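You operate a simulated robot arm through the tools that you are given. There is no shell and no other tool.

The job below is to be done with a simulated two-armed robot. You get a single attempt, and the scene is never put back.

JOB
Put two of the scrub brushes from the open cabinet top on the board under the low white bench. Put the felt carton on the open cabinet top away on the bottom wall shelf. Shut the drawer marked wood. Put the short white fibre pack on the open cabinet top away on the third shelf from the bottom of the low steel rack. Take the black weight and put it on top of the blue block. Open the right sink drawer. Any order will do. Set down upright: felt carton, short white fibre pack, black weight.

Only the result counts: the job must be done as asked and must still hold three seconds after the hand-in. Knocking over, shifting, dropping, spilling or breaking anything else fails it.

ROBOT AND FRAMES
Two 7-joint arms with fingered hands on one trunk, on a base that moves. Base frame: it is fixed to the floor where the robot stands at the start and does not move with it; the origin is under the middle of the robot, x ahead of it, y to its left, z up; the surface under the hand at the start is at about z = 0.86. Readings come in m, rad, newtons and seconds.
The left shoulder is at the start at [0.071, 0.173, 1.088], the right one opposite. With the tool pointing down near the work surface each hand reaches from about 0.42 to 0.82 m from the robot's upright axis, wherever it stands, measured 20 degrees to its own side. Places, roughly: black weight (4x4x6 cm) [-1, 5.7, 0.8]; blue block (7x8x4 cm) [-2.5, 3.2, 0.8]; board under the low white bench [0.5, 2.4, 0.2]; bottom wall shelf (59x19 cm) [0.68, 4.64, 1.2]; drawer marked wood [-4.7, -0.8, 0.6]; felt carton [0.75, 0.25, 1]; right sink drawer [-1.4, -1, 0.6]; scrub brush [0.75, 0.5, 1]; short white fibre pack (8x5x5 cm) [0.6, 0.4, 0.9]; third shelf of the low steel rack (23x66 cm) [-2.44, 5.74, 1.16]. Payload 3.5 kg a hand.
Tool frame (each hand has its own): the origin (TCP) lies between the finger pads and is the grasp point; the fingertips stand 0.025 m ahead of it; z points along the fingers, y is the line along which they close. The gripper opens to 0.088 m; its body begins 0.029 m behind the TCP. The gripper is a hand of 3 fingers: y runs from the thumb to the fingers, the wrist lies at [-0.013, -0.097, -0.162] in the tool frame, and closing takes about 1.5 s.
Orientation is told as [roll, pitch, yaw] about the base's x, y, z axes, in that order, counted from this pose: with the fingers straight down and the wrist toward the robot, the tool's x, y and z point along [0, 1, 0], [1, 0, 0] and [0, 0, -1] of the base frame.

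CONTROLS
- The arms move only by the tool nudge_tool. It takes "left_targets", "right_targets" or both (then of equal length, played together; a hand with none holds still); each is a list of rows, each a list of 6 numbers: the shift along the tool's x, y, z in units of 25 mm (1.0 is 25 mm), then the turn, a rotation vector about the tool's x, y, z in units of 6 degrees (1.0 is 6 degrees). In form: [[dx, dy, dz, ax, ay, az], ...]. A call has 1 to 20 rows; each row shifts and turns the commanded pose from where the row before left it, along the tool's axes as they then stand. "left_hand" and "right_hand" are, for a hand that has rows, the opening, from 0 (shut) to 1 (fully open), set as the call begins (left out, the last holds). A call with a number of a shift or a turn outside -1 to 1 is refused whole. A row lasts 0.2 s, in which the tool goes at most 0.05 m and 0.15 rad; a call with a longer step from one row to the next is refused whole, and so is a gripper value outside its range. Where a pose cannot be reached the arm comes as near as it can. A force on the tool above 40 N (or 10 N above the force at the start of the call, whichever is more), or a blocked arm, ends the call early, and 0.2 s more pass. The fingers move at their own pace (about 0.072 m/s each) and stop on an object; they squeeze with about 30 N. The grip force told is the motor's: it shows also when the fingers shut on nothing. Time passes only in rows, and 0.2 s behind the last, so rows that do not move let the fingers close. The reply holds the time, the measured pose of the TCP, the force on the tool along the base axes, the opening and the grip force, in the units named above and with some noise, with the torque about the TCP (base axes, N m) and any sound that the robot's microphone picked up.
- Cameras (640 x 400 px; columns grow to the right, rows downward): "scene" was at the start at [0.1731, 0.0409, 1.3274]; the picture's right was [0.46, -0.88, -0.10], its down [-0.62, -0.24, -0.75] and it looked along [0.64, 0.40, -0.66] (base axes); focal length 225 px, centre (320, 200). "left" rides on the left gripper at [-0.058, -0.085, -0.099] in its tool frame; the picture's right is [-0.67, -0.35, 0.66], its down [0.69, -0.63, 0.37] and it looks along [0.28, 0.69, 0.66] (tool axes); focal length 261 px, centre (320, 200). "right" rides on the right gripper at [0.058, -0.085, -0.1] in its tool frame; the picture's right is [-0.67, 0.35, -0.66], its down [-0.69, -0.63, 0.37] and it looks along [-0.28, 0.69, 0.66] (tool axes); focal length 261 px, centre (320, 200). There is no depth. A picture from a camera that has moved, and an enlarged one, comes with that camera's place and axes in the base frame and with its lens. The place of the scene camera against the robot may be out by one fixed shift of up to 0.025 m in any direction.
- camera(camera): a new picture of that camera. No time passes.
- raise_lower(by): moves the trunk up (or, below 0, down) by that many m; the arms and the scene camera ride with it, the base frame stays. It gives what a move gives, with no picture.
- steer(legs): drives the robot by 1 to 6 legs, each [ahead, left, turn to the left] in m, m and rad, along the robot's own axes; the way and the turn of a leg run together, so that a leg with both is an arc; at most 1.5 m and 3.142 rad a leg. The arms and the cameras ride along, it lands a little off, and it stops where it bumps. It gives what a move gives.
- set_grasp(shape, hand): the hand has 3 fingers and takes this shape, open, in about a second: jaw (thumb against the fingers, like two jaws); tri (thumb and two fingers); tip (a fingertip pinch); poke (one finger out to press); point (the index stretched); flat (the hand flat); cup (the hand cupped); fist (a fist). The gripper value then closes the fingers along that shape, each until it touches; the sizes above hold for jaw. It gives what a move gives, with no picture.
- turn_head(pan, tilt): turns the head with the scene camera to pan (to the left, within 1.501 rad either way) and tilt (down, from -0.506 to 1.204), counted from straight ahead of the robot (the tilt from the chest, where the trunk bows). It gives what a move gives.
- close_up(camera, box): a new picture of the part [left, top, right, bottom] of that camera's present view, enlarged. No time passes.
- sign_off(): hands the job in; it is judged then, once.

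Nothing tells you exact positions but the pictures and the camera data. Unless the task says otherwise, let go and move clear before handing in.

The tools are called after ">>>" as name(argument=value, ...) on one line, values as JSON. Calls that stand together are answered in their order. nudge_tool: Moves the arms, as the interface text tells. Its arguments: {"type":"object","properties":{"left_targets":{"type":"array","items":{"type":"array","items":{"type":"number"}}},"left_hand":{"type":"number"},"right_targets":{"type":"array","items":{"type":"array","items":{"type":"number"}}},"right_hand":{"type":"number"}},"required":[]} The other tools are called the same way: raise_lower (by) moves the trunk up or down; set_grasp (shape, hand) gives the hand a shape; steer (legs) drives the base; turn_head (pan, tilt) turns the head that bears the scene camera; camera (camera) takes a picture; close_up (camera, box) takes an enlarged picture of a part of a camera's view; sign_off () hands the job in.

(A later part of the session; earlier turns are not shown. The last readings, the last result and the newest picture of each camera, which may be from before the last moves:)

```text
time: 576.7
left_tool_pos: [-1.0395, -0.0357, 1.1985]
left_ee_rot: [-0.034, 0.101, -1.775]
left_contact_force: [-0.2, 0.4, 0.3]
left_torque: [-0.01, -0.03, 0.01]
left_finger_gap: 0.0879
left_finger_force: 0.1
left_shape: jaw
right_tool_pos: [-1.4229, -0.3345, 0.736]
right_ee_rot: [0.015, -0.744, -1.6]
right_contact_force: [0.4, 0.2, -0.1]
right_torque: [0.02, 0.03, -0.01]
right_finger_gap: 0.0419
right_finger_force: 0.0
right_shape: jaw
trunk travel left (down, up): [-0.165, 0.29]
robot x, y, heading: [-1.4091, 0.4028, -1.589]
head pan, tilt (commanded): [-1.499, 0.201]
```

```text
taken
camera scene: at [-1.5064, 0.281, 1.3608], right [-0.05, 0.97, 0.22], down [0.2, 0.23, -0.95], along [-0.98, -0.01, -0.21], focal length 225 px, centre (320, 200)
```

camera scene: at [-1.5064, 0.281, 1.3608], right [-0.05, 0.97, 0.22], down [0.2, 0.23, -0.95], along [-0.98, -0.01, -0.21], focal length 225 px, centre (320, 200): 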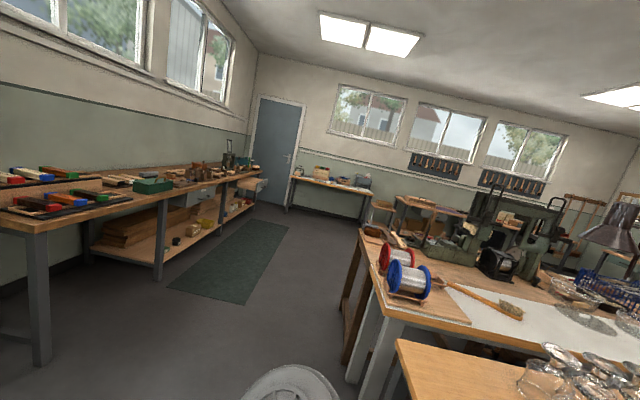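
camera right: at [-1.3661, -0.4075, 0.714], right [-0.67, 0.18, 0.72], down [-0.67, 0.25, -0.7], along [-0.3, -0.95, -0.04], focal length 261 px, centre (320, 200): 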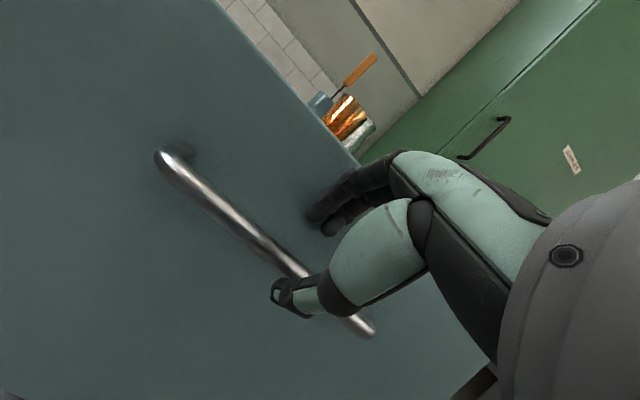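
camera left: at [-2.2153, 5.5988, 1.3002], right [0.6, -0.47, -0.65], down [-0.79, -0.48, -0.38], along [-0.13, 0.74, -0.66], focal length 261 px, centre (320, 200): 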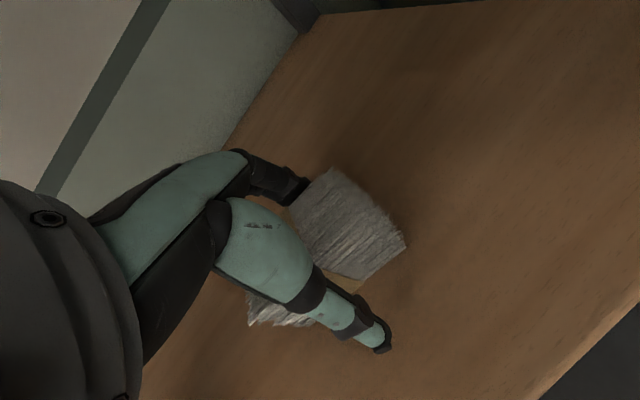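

The marked drawer's bench runs along the wall; the corridor beside it is clear. I'll raise the trunk to lift the right hand well above the open drawer, move forward slightly and turn to face along the corridor.

>>> raise_lower(by=0.08)

>>> nudge_tool(right_targets=[[0, -0.5, -0.8, 0.6, 0, 0], [0, -0.5, -0.8, 0.6, 0, 0], [0, -0.5, -0.8, 0.6, 0, 0], [0, -0.5, -0.8, 0.6, 0, 0], [0, -0.5, -0.8, 0.6, 0, 0], [0, -0.5, -0.8, 0.6, 0, 0], [0, -0.5, -0.5, 0.6, 0, 0], [0, 0, 0, 0, 0, 0]], right_hand=1)

```text
time: 577.9
left_tool_pos: [-1.0382, -0.036, 1.2771]
left_ee_rot: [-0.035, 0.099, -1.776]
left_contact_force: [0.5, 0.3, 1.1]
left_torque: [0.02, 0.0, 0.0]
left_finger_gap: 0.0877
left_finger_force: 0.1
left_shape: jaw
right_tool_pos: [-1.4232, -0.3367, 0.8922]
right_ee_rot: [0.015, -0.844, -1.603]
right_contact_force: [-0.6, 0.6, -0.2]
right_torque: [-0.02, 0.01, -0.02]
right_finger_gap: 0.042
right_finger_force: 0.1
right_shape: jaw
trunk travel left (down, up): [-0.245, 0.21]
robot x, y, heading: [-1.406, 0.403, -1.588]
head pan, tilt (commanded): [-1.499, 0.201]
```

```text
time: 579.7
left_tool_pos: [-1.0375, -0.0354, 1.2774]
left_ee_rot: [-0.034, 0.1, -1.777]
left_contact_force: [0.1, -0.3, 0.6]
left_torque: [0.0, 0.02, -0.02]
left_finger_gap: 0.088
left_finger_force: 0.0
left_shape: jaw
right_tool_pos: [-1.4065, -0.2248, 0.9305]
right_ee_rot: [0.013, -0.402, -1.595]
right_contact_force: [-0.6, 0.4, 0.8]
right_torque: [-0.01, 0.02, 0.0]
right_finger_gap: 0.0878
right_finger_force: 0.0
right_shape: jaw
right hand out of reach, approached as far as the arm can: row 1, 2, 3
trunk travel left (down, up): [-0.245, 0.21]
robot x, y, heading: [-1.4036, 0.4038, -1.592]
head pan, tilt (commanded): [-1.499, 0.201]
```

>>> nudge_tool(right_targets=[[0, -0.4, -0.5, 0.6, 0, 0], [0, -0.4, -0.5, 0.6, 0, 0], [0, -0.4, -0.5, 0.6, 0, 0], [0, -0.4, -0.5, 0.6, 0, 0], [0, -0.4, -0.5, 0.6, 0, 0], [0, -0.4, -0.5, 0.6, 0, 0], [0, 0, 0, 0, 0, 0]])

>>> raise_lower(by=-0.07)

>>> steer(legs=[[0.3, 0.0, 0.0]])

>>> turn_head(pan=0.0, tilt=0.6)

>>> camera(camera="scene")

```text
time: 581.3
left_tool_pos: [-1.0387, -0.0358, 1.2783]
left_ee_rot: [-0.035, 0.099, -1.774]
left_contact_force: [-0.9, -0.1, 0.2]
left_torque: [-0.01, -0.03, 0.02]
left_finger_gap: 0.088
left_finger_force: 0.1
left_shape: jaw
right_tool_pos: [-1.4056, -0.1503, 0.988]
right_ee_rot: [0.01, -0.026, -1.591]
right_contact_force: [0.3, 0.1, 0.1]
right_torque: [0.0, 0.02, 0.0]
right_finger_gap: 0.0875
right_finger_force: 0.1
right_shape: jaw
trunk travel left (down, up): [-0.245, 0.21]
robot x, y, heading: [-1.41, 0.4019, -1.587]
head pan, tilt (commanded): [-1.499, 0.201]
```

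```text
time: 582.3
left_tool_pos: [-1.0395, -0.0343, 1.2089]
left_ee_rot: [-0.034, 0.097, -1.773]
left_contact_force: [-0.1, 0.6, 0.2]
left_torque: [-0.02, 0.0, 0.01]
left_finger_gap: 0.0877
left_finger_force: 0.1
left_shape: jaw
right_tool_pos: [-1.4043, -0.1491, 0.9179]
right_ee_rot: [0.01, -0.028, -1.589]
right_contact_force: [0.5, -0.5, 0.7]
right_torque: [0.0, 0.02, 0.06]
right_finger_gap: 0.0879
right_finger_force: 0.1
right_shape: jaw
trunk travel left (down, up): [-0.175, 0.28]
robot x, y, heading: [-1.4059, 0.4013, -1.586]
head pan, tilt (commanded): [-1.499, 0.201]
```

```text
time: 584.4
left_tool_pos: [-1.0461, -0.3298, 1.2083]
left_ee_rot: [-0.034, 0.099, -1.781]
left_contact_force: [0.3, -0.6, -0.3]
left_torque: [0.01, 0.04, 0.02]
left_finger_gap: 0.0877
left_finger_force: 0.0
left_shape: jaw
right_tool_pos: [-1.4141, -0.4419, 0.9189]
right_ee_rot: [0.012, -0.026, -1.595]
right_contact_force: [-0.2, -0.7, -0.1]
right_torque: [0.01, 0.0, 0.01]
right_finger_gap: 0.0875
right_finger_force: 0.0
right_shape: jaw
trunk travel left (down, up): [-0.175, 0.28]
robot x, y, heading: [-1.4119, 0.1059, -1.591]
head pan, tilt (commanded): [-1.499, 0.201]
```

```text
time: 586.0
left_tool_pos: [-1.0461, -0.3301, 1.2085]
left_ee_rot: [-0.036, 0.1, -1.78]
left_contact_force: [0.0, -0.4, 0.0]
left_torque: [0.0, 0.0, -0.03]
left_finger_gap: 0.0879
left_finger_force: 0.1
left_shape: jaw
right_tool_pos: [-1.4127, -0.4421, 0.9183]
right_ee_rot: [0.01, -0.025, -1.593]
right_contact_force: [-0.5, 0.6, -0.3]
right_torque: [0.01, 0.0, 0.0]
right_finger_gap: 0.0876
right_finger_force: 0.0
right_shape: jaw
trunk travel left (down, up): [-0.175, 0.28]
robot x, y, heading: [-1.4142, 0.1095, -1.595]
head pan, tilt (commanded): [0.0, 0.6]
```

```text
taken
camera scene: at [-1.4215, -0.0781, 1.3203], right [-1.0, 0.02, 0.0], down [0.02, 0.72, -0.69], along [-0.02, -0.69, -0.72], focal length 225 px, centre (320, 200)
```

scene: 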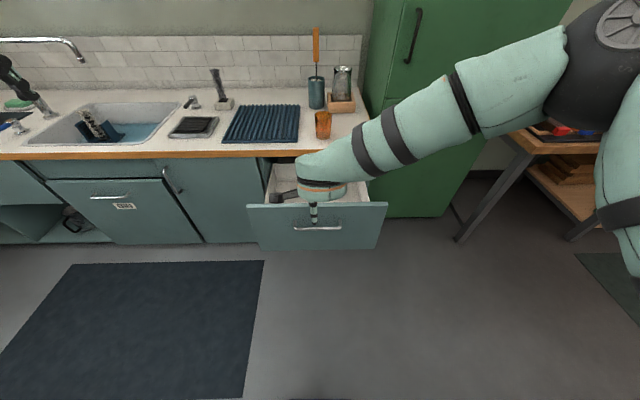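

I'll strafe right along the corridor toward the marked drawer.

>>> steer(legs=[[0.0, -1.4, 0.0], [0.0, -1.3, 0.0]])

>>> turn_head(pan=-0.4, tilt=0.3)

>>> camera(camera="scene")

```text
time: 599.2
left_tool_pos: [-3.7582, -0.3058, 1.2083]
left_ee_rot: [-0.035, 0.099, -1.746]
left_contact_force: [0.1, -0.4, 0.3]
left_torque: [-0.02, -0.03, -0.02]
left_finger_gap: 0.0878
left_finger_force: 0.1
left_shape: jaw
right_tool_pos: [-4.1217, -0.4304, 0.9168]
right_ee_rot: [0.012, -0.028, -1.561]
right_contact_force: [-0.3, 0.3, -0.4]
right_torque: [0.0, 0.0, -0.01]
right_finger_gap: 0.0876
right_finger_force: 0.1
right_shape: jaw
trunk travel left (down, up): [-0.175, 0.28]
robot x, y, heading: [-4.1369, 0.1192, -1.561]
head pan, tilt (commanded): [0.0, 0.6]
```

```text
time: 600.0
left_tool_pos: [-3.7582, -0.3061, 1.2078]
left_ee_rot: [-0.036, 0.102, -1.748]
left_contact_force: [-0.2, -0.2, -0.5]
left_torque: [0.0, 0.0, -0.03]
left_finger_gap: 0.0878
left_finger_force: 0.0
left_shape: jaw
right_tool_pos: [-4.1222, -0.4295, 0.9179]
right_ee_rot: [0.011, -0.027, -1.563]
right_contact_force: [0.4, -0.2, 0.2]
right_torque: [-0.01, 0.03, 0.01]
right_finger_gap: 0.0877
right_finger_force: 0.0
right_shape: jaw
trunk travel left (down, up): [-0.175, 0.28]
robot x, y, heading: [-4.139, 0.118, -1.557]
head pan, tilt (commanded): [-0.4, 0.3]
```

```text
taken
camera scene: at [-4.1781, -0.0699, 1.3476], right [-0.93, 0.37, 0.08], down [0.11, 0.46, -0.88], along [-0.36, -0.8, -0.47], focal length 225 px, centre (320, 200)
```

scene: 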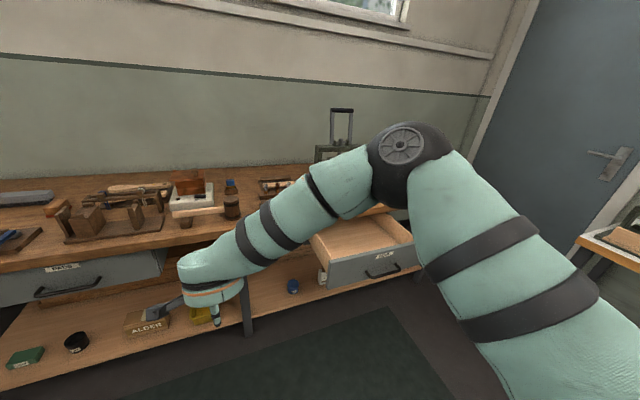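

>>> close_up(camera="scene", box=[300, 190, 460, 300])

>>> close_up(camera="scene", box=[0, 220, 180, 340])

```text
3.64 times, centred on (380, 245) of scene
camera zoom: at [-4.1781, -0.0699, 1.3476], right [-0.93, 0.37, 0.08], down [0.11, 0.46, -0.88], along [-0.36, -0.8, -0.47], focal length 818 px, centre (102, 36)
```

zoom: 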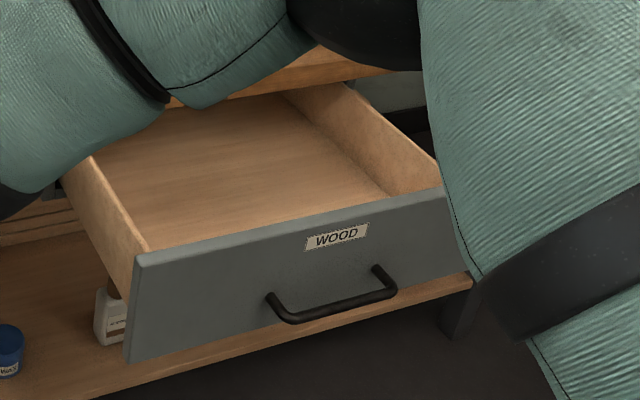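

```text
3.33 times, centred on (90, 280) of scene
camera zoom: at [-4.1781, -0.0699, 1.3476], right [-0.93, 0.37, 0.08], down [0.11, 0.46, -0.88], along [-0.36, -0.8, -0.47], focal length 750 px, centre (1087, -67)
```

zoom: 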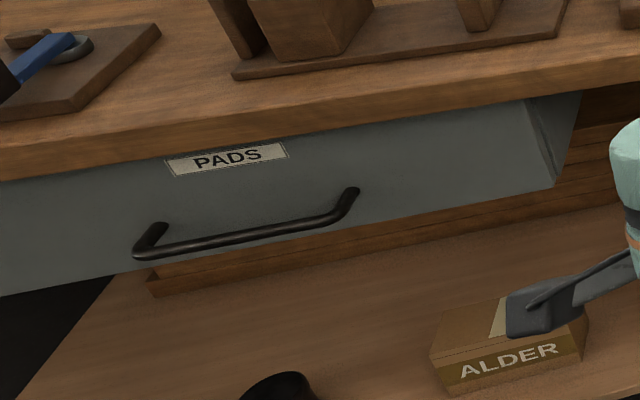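

The open drawer is indeed marked WOOD; its front stands at about [-4.74, -0.66], roughly 20 cm out. I'll line the robot up with it.

>>> steer(legs=[[0.0, -0.6, -0.015]])

>>> turn_head(pan=0.3, tilt=0.5)

>>> camera(camera="scene")

>>> camera(camera="right")

```text
time: 603.4
left_tool_pos: [-4.3557, -0.3109, 1.2086]
left_ee_rot: [-0.035, 0.098, -1.749]
left_contact_force: [-0.5, -0.1, 0.4]
left_torque: [-0.04, -0.01, 0.02]
left_finger_gap: 0.0877
left_finger_force: 0.0
left_shape: jaw
right_tool_pos: [-4.7176, -0.4357, 0.9187]
right_ee_rot: [0.011, -0.027, -1.565]
right_contact_force: [0.2, 0.6, 0.0]
right_torque: [0.0, 0.0, 0.02]
right_finger_gap: 0.0875
right_finger_force: 0.0
right_shape: jaw
trunk travel left (down, up): [-0.175, 0.28]
robot x, y, heading: [-4.733, 0.1156, -1.564]
head pan, tilt (commanded): [-0.4, 0.3]
```

```text
time: 604.5
left_tool_pos: [-4.3539, -0.3121, 1.2076]
left_ee_rot: [-0.034, 0.099, -1.748]
left_contact_force: [-0.5, -0.2, -0.2]
left_torque: [0.0, 0.02, 0.02]
left_finger_gap: 0.0875
left_finger_force: 0.0
left_shape: jaw
right_tool_pos: [-4.7177, -0.4359, 0.9184]
right_ee_rot: [0.009, -0.026, -1.565]
right_contact_force: [-0.2, 1.0, -0.6]
right_torque: [0.01, -0.01, -0.02]
right_finger_gap: 0.0878
right_finger_force: 0.1
right_shape: jaw
trunk travel left (down, up): [-0.175, 0.28]
robot x, y, heading: [-4.7377, 0.1162, -1.563]
head pan, tilt (commanded): [0.3, 0.499]
```

```text
taken
camera scene: at [-4.7106, -0.0719, 1.3294], right [-0.95, -0.3, -0.06], down [-0.15, 0.63, -0.77], along [0.26, -0.72, -0.64], focal length 225 px, centre (320, 200)
```

scene: 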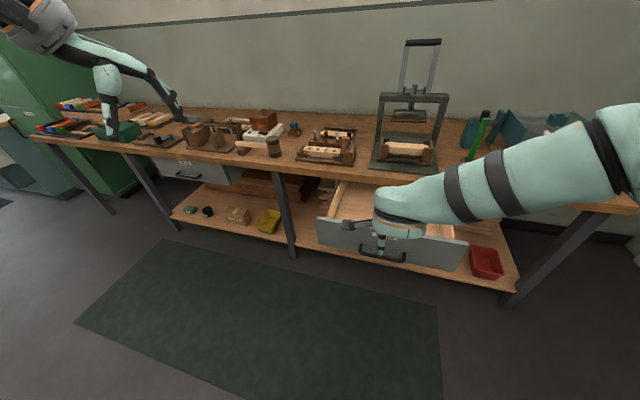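

```text
taken
camera right: at [-4.6617, -0.347, 1.0148], right [-0.67, -0.34, 0.66], down [-0.69, 0.61, -0.39], along [-0.27, -0.71, -0.65], focal length 261 px, centre (320, 200)
```

right: 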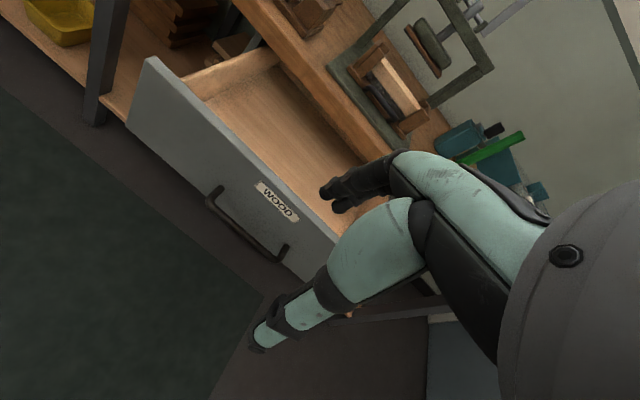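

I see the drawer front well: its panel spans z 0.56–0.68 with the handle low. I'll close the right hand, reach forward and down with a forward tilt, and push with the closed fingertips above the handle.

>>> nudge_tool(right_targets=[[0, 0.7, 0.8, 0, 0, 0], [0, 0.7, 0.8, 0, 0, 0], [0, 0.6, 0.8, -0.4, 0, 0], [0, 0.5, 0.8, -0.5, 0, 0], [0, 0.3, 0.8, -0.6, 0, 0], [0, 0.3, 0.6, -0.6, 0, 0], [0, 0.2, 0.6, -0.7, 0, 0], [0, 0.2, 0.6, -0.7, 0, 0], [0, 0, 0.4, -0.7, 0, 0], [0, 0, 0.4, -0.7, 0, 0], [0, 0, 0.4, -0.7, 0, 0], [0, 0, 0, 0, 0, 0]], right_hand=0)

>>> camera(camera="scene")

```text
time: 607.1
left_tool_pos: [-4.3557, -0.3108, 1.2077]
left_ee_rot: [-0.035, 0.099, -1.749]
left_contact_force: [-0.4, -0.3, -0.5]
left_torque: [0.02, -0.01, 0.01]
left_finger_gap: 0.0879
left_finger_force: 0.1
left_shape: jaw
right_tool_pos: [-4.7049, -0.5586, 0.758]
right_ee_rot: [0.011, -0.609, -1.574]
right_contact_force: [-0.5, 0.6, 0.5]
right_torque: [0.01, -0.01, -0.02]
right_finger_gap: 0.0
right_finger_force: 30.3
right_shape: jaw
right hand out of reach, approached as far as the arm can: row 11
trunk travel left (down, up): [-0.175, 0.28]
robot x, y, heading: [-4.7294, 0.1158, -1.567]
head pan, tilt (commanded): [0.3, 0.499]
```

```text
taken
camera scene: at [-4.7105, -0.0716, 1.3295], right [-0.95, -0.3, -0.06], down [-0.15, 0.63, -0.77], along [0.27, -0.72, -0.64], focal length 225 px, centre (320, 200)
```

scene: 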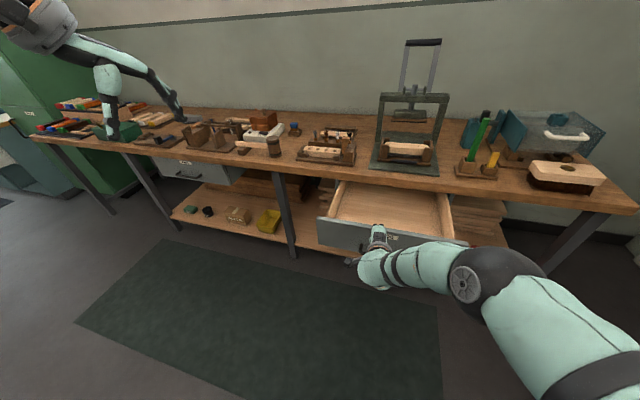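

Good posture. I'll lower the hand with the trunk to the panel's height.

>>> raise_lower(by=-0.08)

>>> camera(camera="scene")

>>> camera(camera="right")

```text
time: 608.3
left_tool_pos: [-4.3544, -0.3092, 1.1296]
left_ee_rot: [-0.032, 0.099, -1.749]
left_contact_force: [-0.2, 0.1, 0.5]
left_torque: [0.0, -0.04, 0.03]
left_finger_gap: 0.0879
left_finger_force: 0.1
left_shape: jaw
right_tool_pos: [-4.7024, -0.5478, 0.5939]
right_ee_rot: [0.008, -0.489, -1.575]
right_contact_force: [0.3, 0.8, -0.1]
right_torque: [-0.02, 0.01, 0.05]
right_finger_gap: 0.0
right_finger_force: 29.8
right_shape: jaw
trunk travel left (down, up): [-0.095, 0.36]
robot x, y, heading: [-4.7349, 0.1168, -1.562]
head pan, tilt (commanded): [0.3, 0.499]
```

```text
taken
camera scene: at [-4.7102, -0.1354, 1.2162], right [-0.95, -0.29, -0.1], down [-0.15, 0.72, -0.68], along [0.27, -0.63, -0.73], focal length 225 px, centre (320, 200)
```

scene: 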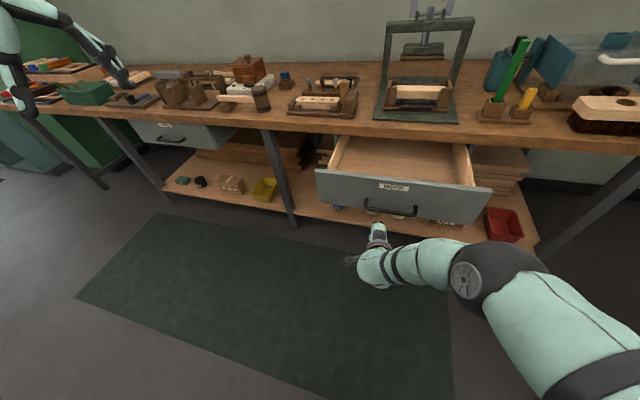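

```text
taken
camera right: at [-4.6455, -0.4267, 0.6415], right [-0.68, 0.0, 0.74], down [-0.68, 0.38, -0.62], along [-0.28, -0.92, -0.26], focal length 261 px, centre (320, 200)
```

right: 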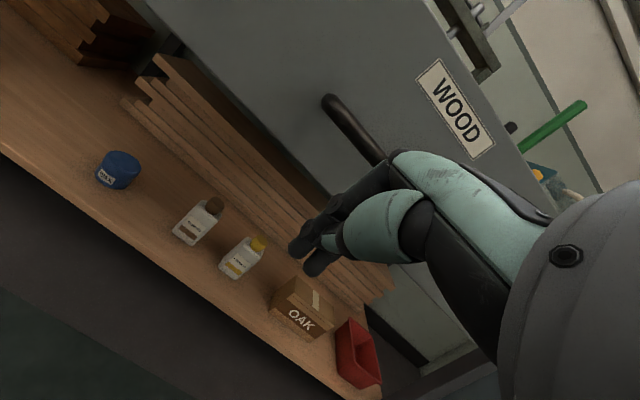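

That went lower than needed; I'll raise the trunk 4 cm.

>>> raise_lower(by=0.04)

>>> camera(camera="right")

>>> close_up(camera="scene", box=[290, 120, 510, 290])

```text
time: 609.1
left_tool_pos: [-4.3543, -0.3122, 1.1676]
left_ee_rot: [-0.036, 0.101, -1.749]
left_contact_force: [-0.3, -0.3, -0.1]
left_torque: [-0.03, 0.01, -0.04]
left_finger_gap: 0.0878
left_finger_force: 0.1
left_shape: jaw
right_tool_pos: [-4.7031, -0.5502, 0.6315]
right_ee_rot: [0.007, -0.486, -1.575]
right_contact_force: [-0.2, 0.1, 0.6]
right_torque: [-0.02, -0.01, -0.03]
right_finger_gap: 0.0003
right_finger_force: 29.9
right_shape: jaw
trunk travel left (down, up): [-0.135, 0.32]
robot x, y, heading: [-4.7375, 0.1171, -1.565]
head pan, tilt (commanded): [0.3, 0.499]
```

```text
taken
camera right: at [-4.6454, -0.4279, 0.6793], right [-0.68, 0.0, 0.74], down [-0.68, 0.39, -0.62], along [-0.28, -0.92, -0.26], focal length 261 px, centre (320, 200)
```

right: 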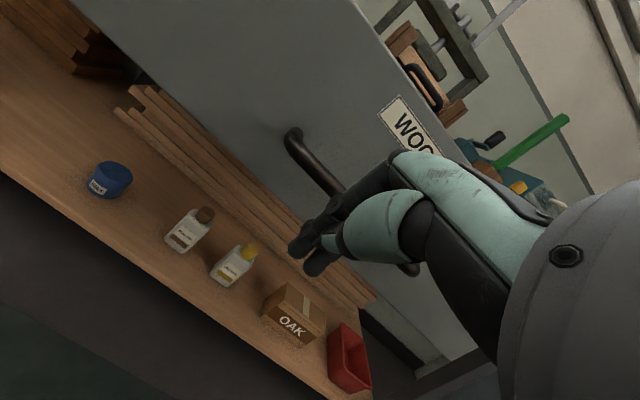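

```text
2.35 times, centred on (400, 205) of scene
camera zoom: at [-4.71, -0.1044, 1.2744], right [-0.95, -0.29, -0.08], down [-0.15, 0.67, -0.72], along [0.27, -0.68, -0.69], focal length 529 px, centre (132, 188)
```

zoom: 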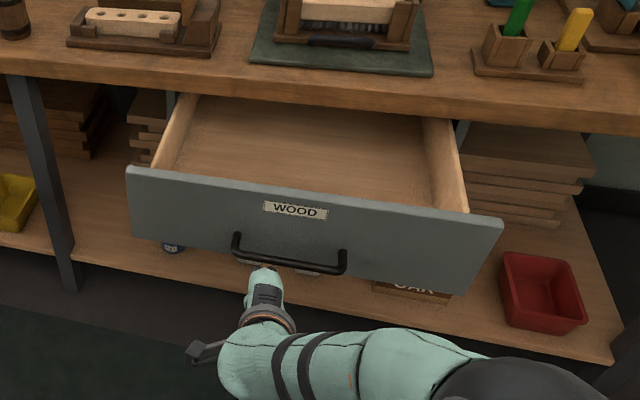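

The closed fingertips point at the drawer's panel just above the handle. I'll drive forward and push it in steps.

>>> steer(legs=[[0.12, 0.0, 0.0]])

>>> close_up(camera="scene", box=[290, 120, 510, 290])

>>> camera(camera="right")

```text
time: 610.3
left_tool_pos: [-4.3561, -0.4351, 1.1683]
left_ee_rot: [-0.035, 0.098, -1.752]
left_contact_force: [0.0, 0.5, -0.1]
left_torque: [-0.01, -0.02, 0.02]
left_finger_gap: 0.0882
left_finger_force: 0.0
left_shape: jaw
right_tool_pos: [-4.7043, -0.6721, 0.6326]
right_ee_rot: [0.009, -0.488, -1.577]
right_contact_force: [0.2, 0.5, 0.4]
right_torque: [0.01, -0.01, -0.02]
right_finger_gap: 0.0002
right_finger_force: 29.4
right_shape: jaw
trunk travel left (down, up): [-0.135, 0.32]
robot x, y, heading: [-4.7329, -0.0048, -1.566]
head pan, tilt (commanded): [0.3, 0.499]
```

```text
2.35 times, centred on (400, 205) of scene
camera zoom: at [-4.7104, -0.2249, 1.2748], right [-0.95, -0.29, -0.08], down [-0.14, 0.67, -0.72], along [0.26, -0.68, -0.68], focal length 529 px, centre (132, 188)
```

zoom: 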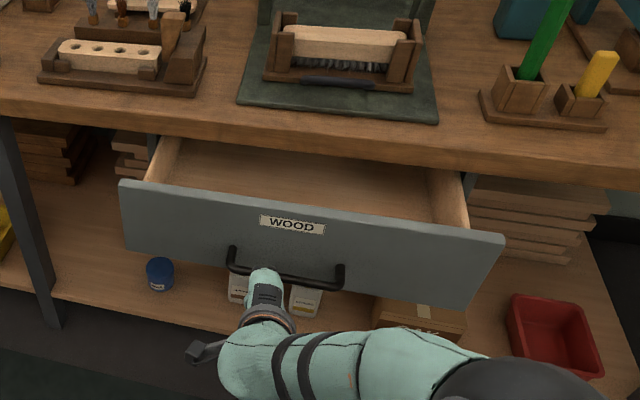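

```text
taken
camera right: at [-4.6468, -0.5494, 0.6804], right [-0.68, 0.0, 0.74], down [-0.68, 0.39, -0.62], along [-0.29, -0.92, -0.26], focal length 261 px, centre (320, 200)
```

right: 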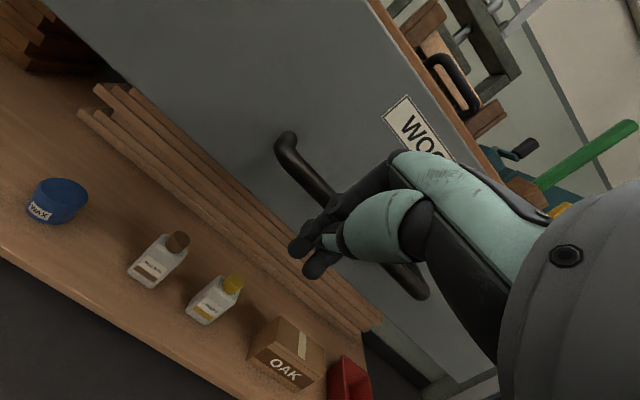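

The handle bar is actually at about z 0.645, higher than my fingertips. I'll back off a little and raise the hand so it pushes the panel above the bar.

>>> steer(legs=[[-0.07, 0.0, 0.0]])

>>> raise_lower(by=0.06)

>>> camera(camera="right")

>>> close_up(camera="scene", box=[290, 120, 510, 290])

```text
time: 611.4
left_tool_pos: [-4.3556, -0.3633, 1.1682]
left_ee_rot: [-0.034, 0.098, -1.753]
left_contact_force: [-0.7, 0.5, -0.5]
left_torque: [0.0, 0.0, -0.01]
left_finger_gap: 0.0878
left_finger_force: 0.0
left_shape: jaw
right_tool_pos: [-4.706, -0.5994, 0.6332]
right_ee_rot: [0.009, -0.489, -1.58]
right_contact_force: [0.6, -0.5, -0.2]
right_torque: [0.0, 0.04, -0.02]
right_finger_gap: 0.0
right_finger_force: 30.0
right_shape: jaw
trunk travel left (down, up): [-0.135, 0.32]
robot x, y, heading: [-4.7353, 0.0623, -1.567]
head pan, tilt (commanded): [0.3, 0.499]
```

```text
time: 612.4
left_tool_pos: [-4.3565, -0.365, 1.2276]
left_ee_rot: [-0.036, 0.1, -1.754]
left_contact_force: [0.2, -0.1, -0.1]
left_torque: [-0.01, 0.04, -0.01]
left_finger_gap: 0.0877
left_finger_force: 0.1
left_shape: jaw
right_tool_pos: [-4.705, -0.5997, 0.6908]
right_ee_rot: [0.008, -0.485, -1.578]
right_contact_force: [-0.6, -1.7, 0.3]
right_torque: [0.0, -0.04, 0.02]
right_finger_gap: 0.0
right_finger_force: 29.8
right_shape: jaw
trunk travel left (down, up): [-0.195, 0.26]
robot x, y, heading: [-4.7343, 0.0619, -1.565]
head pan, tilt (commanded): [0.3, 0.499]
```

```text
taken
camera right: at [-4.6474, -0.4784, 0.7398], right [-0.68, 0.0, 0.74], down [-0.68, 0.39, -0.62], along [-0.29, -0.92, -0.26], focal length 261 px, centre (320, 200)
```

right: 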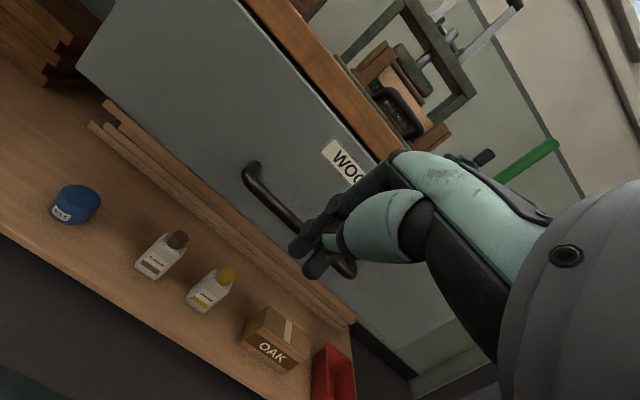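

```text
2.35 times, centred on (400, 205) of scene
camera zoom: at [-4.7107, -0.109, 1.3551], right [-0.95, -0.29, -0.05], down [-0.14, 0.61, -0.78], along [0.26, -0.74, -0.62], focal length 529 px, centre (132, 188)
```

zoom: 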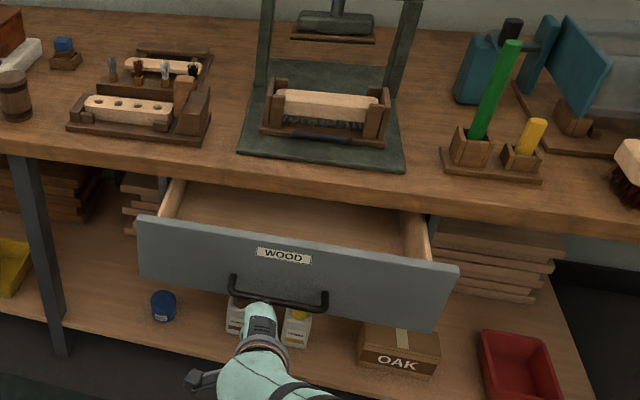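

The bar is at [y -0.726, z 0.642], so the panel is at about y -0.76 and my fingertips now clear the bar. I'll drive forward to push.

>>> steer(legs=[[0.16, 0.0, 0.0]])

>>> close_up(camera="scene", box=[290, 120, 510, 290])

>>> camera(camera="right")

```text
time: 613.8
left_tool_pos: [-4.356, -0.5204, 1.2277]
left_ee_rot: [-0.033, 0.098, -1.752]
left_contact_force: [0.0, 0.7, 0.0]
left_torque: [-0.02, 0.0, 0.03]
left_finger_gap: 0.0877
left_finger_force: 0.2
left_shape: jaw
right_tool_pos: [-4.7033, -0.7563, 0.693]
right_ee_rot: [0.008, -0.488, -1.578]
right_contact_force: [-0.8, 0.2, -0.6]
right_torque: [0.05, -0.04, -0.02]
right_finger_gap: 0.0003
right_finger_force: 30.3
right_shape: jaw
trunk travel left (down, up): [-0.195, 0.26]
robot x, y, heading: [-4.7321, -0.0931, -1.566]
head pan, tilt (commanded): [0.3, 0.499]
```

```text
2.35 times, centred on (400, 205) of scene
camera zoom: at [-4.71, -0.2643, 1.3555], right [-0.95, -0.3, -0.05], down [-0.14, 0.6, -0.78], along [0.26, -0.74, -0.62], focal length 529 px, centre (132, 188)
```

zoom: 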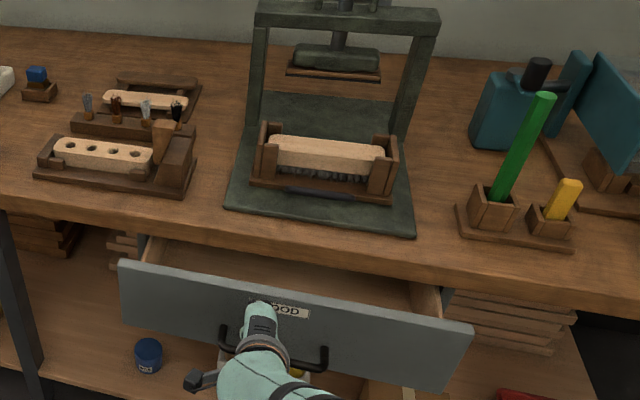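

```text
taken
camera right: at [-4.6457, -0.6346, 0.741], right [-0.68, 0.0, 0.74], down [-0.68, 0.39, -0.62], along [-0.28, -0.92, -0.26], focal length 261 px, centre (320, 200)
```

right: 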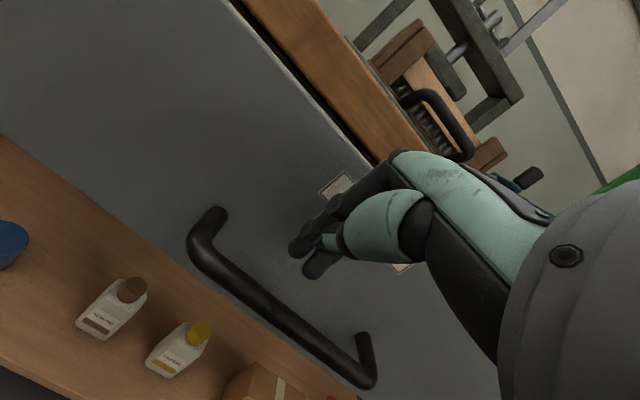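

The closed fingertips are at the WOOD label, above the bar. I'll push on.

>>> steer(legs=[[0.07, 0.0, 0.0]])

>>> camera(camera="scene")

```text
time: 614.8
left_tool_pos: [-4.3534, -0.5887, 1.2289]
left_ee_rot: [-0.034, 0.098, -1.752]
left_contact_force: [0.9, 0.2, 1.2]
left_torque: [0.03, 0.01, 0.02]
left_finger_gap: 0.0879
left_finger_force: 0.1
left_shape: jaw
right_tool_pos: [-4.7046, -0.826, 0.6939]
right_ee_rot: [0.009, -0.487, -1.578]
right_contact_force: [0.3, 0.1, 0.6]
right_torque: [0.01, 0.0, -0.04]
right_finger_gap: 0.0
right_finger_force: 30.2
right_shape: jaw
trunk travel left (down, up): [-0.195, 0.26]
robot x, y, heading: [-4.7284, -0.1605, -1.565]
head pan, tilt (commanded): [0.3, 0.499]
```

```text
taken
camera scene: at [-4.7098, -0.3338, 1.3555], right [-0.95, -0.3, -0.05], down [-0.14, 0.6, -0.78], along [0.26, -0.74, -0.62], focal length 225 px, centre (320, 200)
```

scene: 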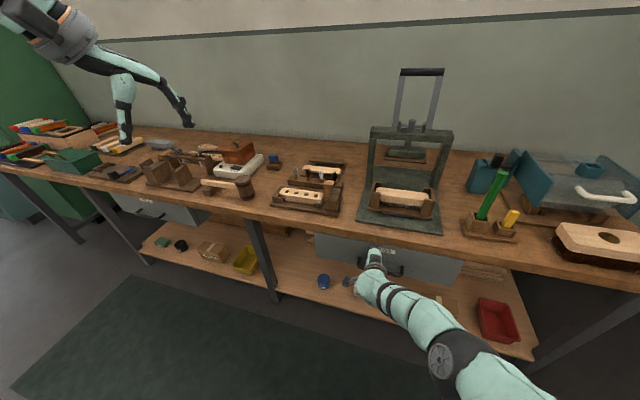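

The drawer is going in with almost no resistance. I'll push further until it stops.

>>> steer(legs=[[0.05, 0.0, 0.0]])

>>> camera(camera="right")

>>> camera(camera="scene")

```text
time: 615.7
left_tool_pos: [-4.3555, -0.6188, 1.2295]
left_ee_rot: [-0.032, 0.098, -1.751]
left_contact_force: [0.9, -0.5, 0.1]
left_torque: [0.0, -0.02, -0.02]
left_finger_gap: 0.0879
left_finger_force: 0.1
left_shape: jaw
right_tool_pos: [-4.6987, -0.8492, 0.6878]
right_ee_rot: [0.012, -0.471, -1.572]
right_contact_force: [-0.5, 15.6, 1.7]
right_torque: [-0.88, -0.01, -0.14]
right_finger_gap: 0.0
right_finger_force: 30.6
right_shape: jaw
trunk travel left (down, up): [-0.195, 0.26]
robot x, y, heading: [-4.7339, -0.1891, -1.564]
head pan, tilt (commanded): [0.3, 0.499]
stopped in leg 1: the force on the tool passed its limit at 76 N (the readings are from after the stop); the commanded pose is now the measured one
```

```text
taken
camera right: at [-4.6427, -0.7276, 0.7368], right [-0.68, -0.02, 0.73], down [-0.68, 0.39, -0.62], along [-0.28, -0.92, -0.28], focal length 261 px, centre (320, 200)
```

right: 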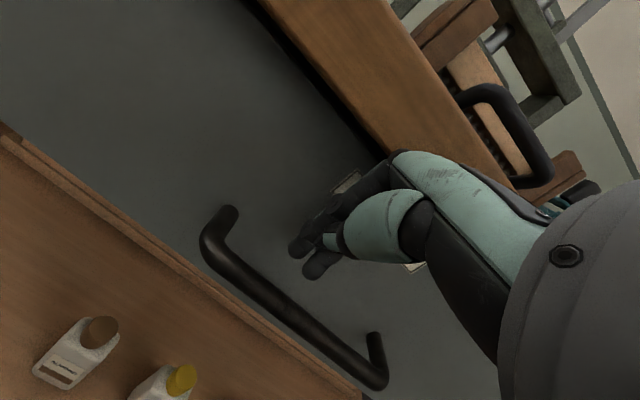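

```text
taken
camera scene: at [-4.7101, -0.3634, 1.3558], right [-0.95, -0.3, -0.05], down [-0.14, 0.6, -0.78], along [0.26, -0.74, -0.62], focal length 225 px, centre (320, 200)
```

scene: 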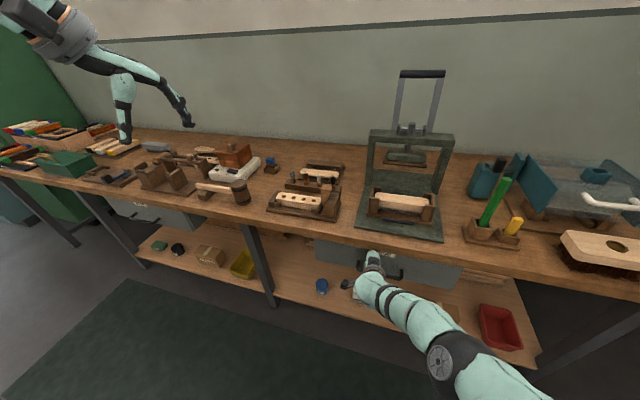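

My knuckles met the bench's front edge, so the drawer must be in or nearly so. I'll back off and compare it with the closed PADS drawer.

>>> steer(legs=[[-0.35, 0.0, 0.0]])

>>> turn_head(pan=0.3, tilt=0.3)

>>> camera(camera="scene")

>>> close_up(camera="scene", box=[290, 150, 490, 280])

>>> close_up(camera="scene", box=[90, 120, 290, 250])

```text
time: 618.0
left_tool_pos: [-4.3551, -0.2653, 1.2279]
left_ee_rot: [-0.034, 0.097, -1.747]
left_contact_force: [-0.3, -0.8, 1.0]
left_torque: [0.02, 0.0, 0.01]
left_finger_gap: 0.0882
left_finger_force: 0.0
left_shape: jaw
right_tool_pos: [-4.7011, -0.4977, 0.6868]
right_ee_rot: [0.012, -0.472, -1.569]
right_contact_force: [0.3, 0.3, -0.5]
right_torque: [-0.03, 0.0, 0.01]
right_finger_gap: 0.0001
right_finger_force: 30.2
right_shape: jaw
trunk travel left (down, up): [-0.195, 0.26]
robot x, y, heading: [-4.7329, 0.1617, -1.561]
head pan, tilt (commanded): [0.3, 0.499]
```

```text
time: 618.7
left_tool_pos: [-4.3541, -0.2644, 1.2289]
left_ee_rot: [-0.034, 0.098, -1.747]
left_contact_force: [0.3, 0.0, -0.9]
left_torque: [-0.02, 0.03, -0.02]
left_finger_gap: 0.0876
left_finger_force: 0.2
left_shape: jaw
right_tool_pos: [-4.6995, -0.4971, 0.6865]
right_ee_rot: [0.012, -0.473, -1.569]
right_contact_force: [-0.3, -0.4, 0.4]
right_torque: [0.02, -0.02, -0.01]
right_finger_gap: 0.0001
right_finger_force: 30.4
right_shape: jaw
trunk travel left (down, up): [-0.195, 0.26]
robot x, y, heading: [-4.7359, 0.163, -1.559]
head pan, tilt (commanded): [0.3, 0.3]
```

```text
taken
camera scene: at [-4.7104, -0.0166, 1.3729], right [-0.95, -0.3, -0.05], down [-0.09, 0.45, -0.89], along [0.29, -0.84, -0.45], focal length 225 px, centre (320, 200)
```

scene: 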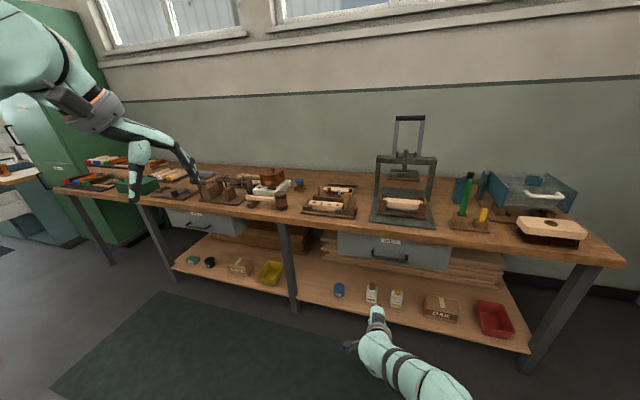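

```text
3.08 times, centred on (390, 215) of scene
camera zoom: at [-4.7104, -0.0166, 1.3729], right [-0.95, -0.3, -0.05], down [-0.09, 0.45, -0.89], along [0.29, -0.84, -0.45], focal length 692 px, centre (105, 154)
```

zoom: 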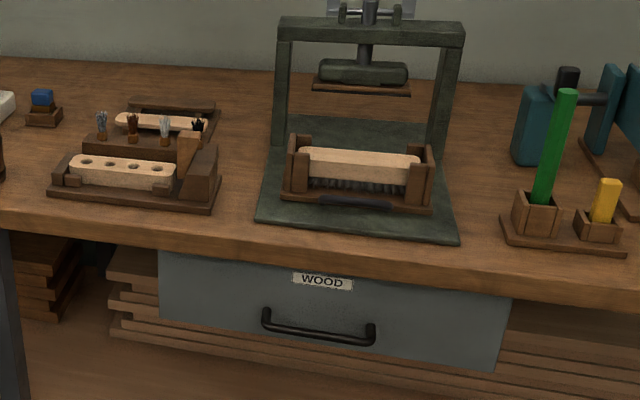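

```text
3.08 times, centred on (190, 185) of scene
camera zoom: at [-4.7104, -0.0166, 1.3729], right [-0.95, -0.3, -0.05], down [-0.09, 0.45, -0.89], along [0.29, -0.84, -0.45], focal length 692 px, centre (720, 246)
```

zoom: 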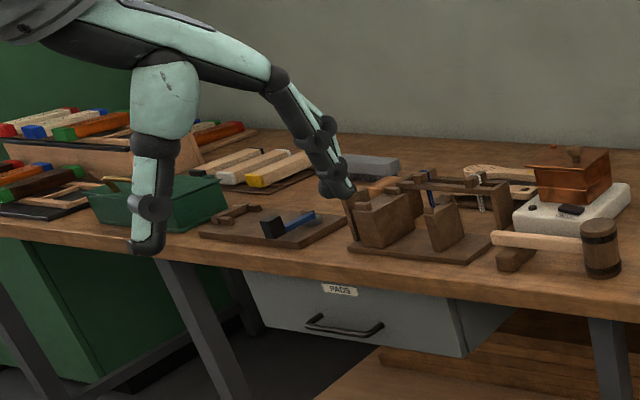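

Label and handle positions show the WOOD drawer sits exactly as deep as the closed PADS drawer, so it is shut. Before handing in I'll glance back toward the sink to confirm its right drawer is still open.

>>> turn_head(pan=1.3, tilt=0.2)

>>> camera(camera="scene")

>>> steer(legs=[[-0.05, 0.0, 0.0]])

```text
time: 620.0
left_tool_pos: [-4.3551, -0.265, 1.2277]
left_ee_rot: [-0.035, 0.098, -1.747]
left_contact_force: [-0.3, 0.1, 0.0]
left_torque: [0.0, 0.0, 0.0]
left_finger_gap: 0.0879
left_finger_force: 0.1
left_shape: jaw
right_tool_pos: [-4.6998, -0.4987, 0.6867]
right_ee_rot: [0.011, -0.472, -1.569]
right_contact_force: [-0.7, 0.0, -0.3]
right_torque: [0.05, 0.01, -0.01]
right_finger_gap: 0.0
right_finger_force: 30.1
right_shape: jaw
trunk travel left (down, up): [-0.195, 0.26]
robot x, y, heading: [-4.7345, 0.1626, -1.562]
head pan, tilt (commanded): [1.3, 0.201]
```

```text
taken
camera scene: at [-4.6488, 0.0453, 1.3935], right [-0.26, -0.95, -0.17], down [-0.19, 0.22, -0.95], along [0.95, -0.21, -0.24], focal length 225 px, centre (320, 200)
```

scene: 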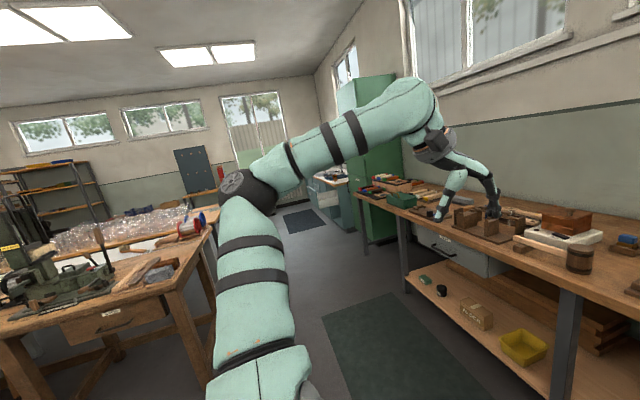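

```text
time: 620.9
left_tool_pos: [-4.3551, -0.2176, 1.2281]
left_ee_rot: [-0.035, 0.101, -1.747]
left_contact_force: [-0.3, 0.3, 0.3]
left_torque: [0.01, -0.06, 0.0]
left_finger_gap: 0.0878
left_finger_force: 0.0
left_shape: jaw
right_tool_pos: [-4.6994, -0.4496, 0.6855]
right_ee_rot: [0.01, -0.47, -1.57]
right_contact_force: [0.6, 1.0, 1.0]
right_torque: [-0.05, 0.0, 0.0]
right_finger_gap: 0.0
right_finger_force: 29.7
right_shape: jaw
trunk travel left (down, up): [-0.195, 0.26]
robot x, y, heading: [-4.7359, 0.2088, -1.562]
head pan, tilt (commanded): [1.3, 0.201]
```

The sink side is hidden by the bench from here, but it was open and untouched when I left. I want to be certain the WOOD drawer is fully in, so I'll look at it from the right hand camera at two distances.

>>> camera(camera="right")

>>> steer(legs=[[0.15, 0.0, 0.0]])

>>> camera(camera="right")

>>> turn_head(pan=0.0, tilt=0.9)

>>> camera(camera="scene")

```text
taken
camera right: at [-4.6434, -0.3275, 0.7353], right [-0.68, -0.02, 0.74], down [-0.68, 0.39, -0.62], along [-0.28, -0.92, -0.28], focal length 261 px, centre (320, 200)
```

right: 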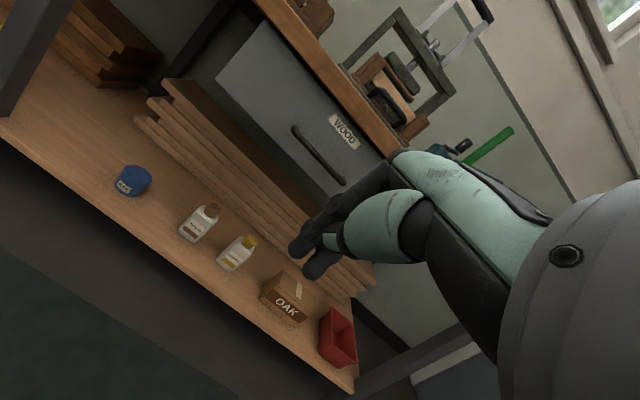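

```text
time: 622.2
left_tool_pos: [-4.3522, -0.3634, 1.2288]
left_ee_rot: [-0.036, 0.097, -1.745]
left_contact_force: [0.2, -0.2, -0.2]
left_torque: [-0.02, 0.0, -0.03]
left_finger_gap: 0.0878
left_finger_force: 0.0
left_shape: jaw
right_tool_pos: [-4.6965, -0.597, 0.6869]
right_ee_rot: [0.012, -0.473, -1.569]
right_contact_force: [-0.7, -0.2, -0.6]
right_torque: [0.01, 0.02, -0.01]
right_finger_gap: 0.0
right_finger_force: 30.2
right_shape: jaw
trunk travel left (down, up): [-0.195, 0.26]
robot x, y, heading: [-4.7346, 0.0589, -1.56]
head pan, tilt (commanded): [1.3, 0.201]
```

```text
taken
camera right: at [-4.6408, -0.4754, 0.737], right [-0.68, -0.02, 0.74], down [-0.68, 0.39, -0.62], along [-0.27, -0.92, -0.27], focal length 261 px, centre (320, 200)
```

right: 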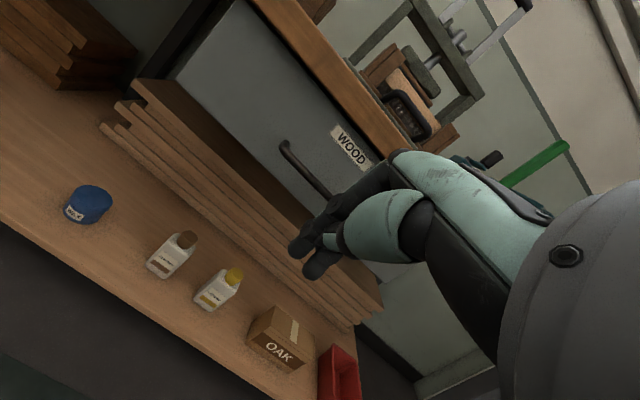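

```text
time: 623.7
left_tool_pos: [-4.3525, -0.3635, 1.2279]
left_ee_rot: [-0.036, 0.098, -1.746]
left_contact_force: [-0.1, 0.0, 0.4]
left_torque: [0.01, -0.03, 0.0]
left_finger_gap: 0.0878
left_finger_force: 0.1
left_shape: jaw
right_tool_pos: [-4.6971, -0.5975, 0.6866]
right_ee_rot: [0.012, -0.474, -1.567]
right_contact_force: [1.1, 0.2, 0.5]
right_torque: [0.01, -0.02, 0.02]
right_finger_gap: 0.0001
right_finger_force: 30.3
right_shape: jaw
trunk travel left (down, up): [-0.195, 0.26]
robot x, y, heading: [-4.7333, 0.0603, -1.56]
head pan, tilt (commanded): [0.0, 0.901]
```

```text
taken
camera scene: at [-4.7367, -0.0945, 1.324], right [-1.0, -0.01, 0.0], down [-0.01, 0.88, -0.47], along [0.01, -0.47, -0.88], focal length 225 px, centre (320, 200)
```

scene: 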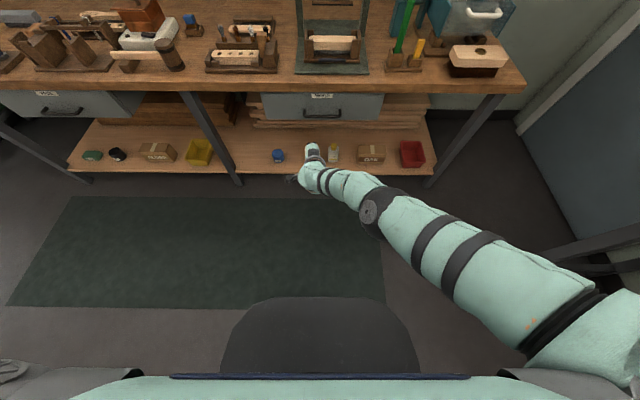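

>>> close_up(camera="scene", box=[0, 70, 180, 140])

>>> close_up(camera="scene", box=[230, 70, 410, 140])

```text
3.56 times, centred on (90, 105) of scene
camera zoom: at [-4.7367, -0.0945, 1.324], right [-1.0, -0.01, 0.0], down [-0.01, 0.88, -0.47], along [0.01, -0.47, -0.88], focal length 800 px, centre (1138, 538)
```

zoom: 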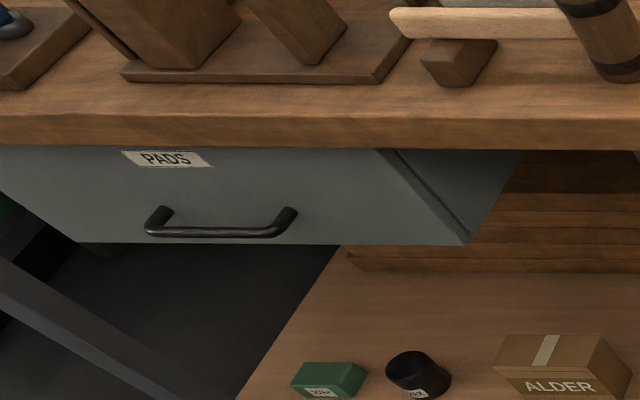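

```text
3.56 times, centred on (320, 105) of scene
camera zoom: at [-4.7367, -0.0945, 1.324], right [-1.0, -0.01, 0.0], down [-0.01, 0.88, -0.47], along [0.01, -0.47, -0.88], focal length 800 px, centre (320, 538)
```

zoom: 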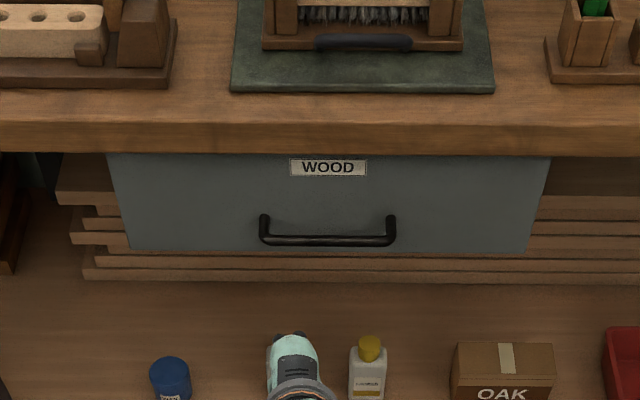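

WOOD sits perhaps a few millimetres less deep than PADS, so I'll give it one more gentle push on its handle bar, with the hand a bit lower so the knuckles pass under the bench edge.

>>> raise_lower(by=-0.03)

>>> steer(legs=[[0.22, 0.0, 0.0]])

>>> camera(camera="right")

```text
time: 624.5
left_tool_pos: [-4.3525, -0.3635, 1.1986]
left_ee_rot: [-0.033, 0.098, -1.747]
left_contact_force: [-0.1, 0.1, 0.4]
left_torque: [0.01, -0.02, 0.0]
left_finger_gap: 0.0879
left_finger_force: 0.0
left_shape: jaw
right_tool_pos: [-4.6976, -0.5975, 0.6579]
right_ee_rot: [0.013, -0.475, -1.567]
right_contact_force: [-0.8, 0.9, -0.5]
right_torque: [-0.02, 0.03, 0.01]
right_finger_gap: 0.0001
right_finger_force: 30.0
right_shape: jaw
trunk travel left (down, up): [-0.165, 0.29]
robot x, y, heading: [-4.7367, 0.0642, -1.557]
head pan, tilt (commanded): [0.0, 0.901]
```

```text
time: 626.3
left_tool_pos: [-4.3495, -0.5819, 1.1969]
left_ee_rot: [-0.035, 0.099, -1.742]
left_contact_force: [0.3, 0.5, -0.9]
left_torque: [0.0, 0.02, -0.01]
left_finger_gap: 0.0875
left_finger_force: 0.0
left_shape: jaw
right_tool_pos: [-4.6908, -0.8135, 0.6544]
right_ee_rot: [0.014, -0.465, -1.56]
right_contact_force: [-0.6, -0.3, 1.2]
right_torque: [-0.01, -0.04, 0.02]
right_finger_gap: 0.0003
right_finger_force: 30.3
right_shape: jaw
trunk travel left (down, up): [-0.165, 0.29]
robot x, y, heading: [-4.7329, -0.1639, -1.558]
head pan, tilt (commanded): [0.0, 0.901]
stopped in leg 1: the force on the tool passed its limit at 45 N (the readings are from after the stop); the commanded pose is now the measured one
```

```text
taken
camera right: at [-4.6353, -0.6915, 0.7053], right [-0.68, -0.03, 0.73], down [-0.68, 0.39, -0.62], along [-0.27, -0.92, -0.28], focal length 261 px, centre (320, 200)
```

right: 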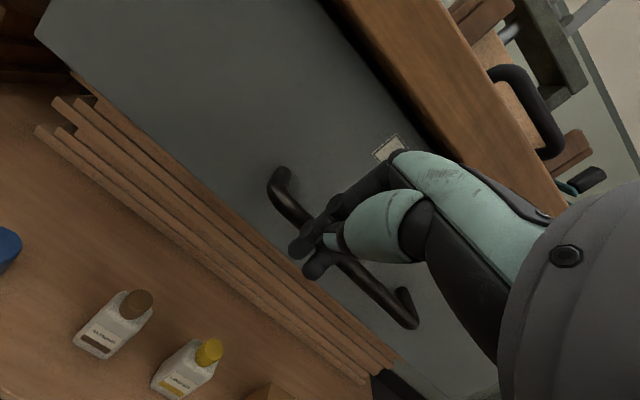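

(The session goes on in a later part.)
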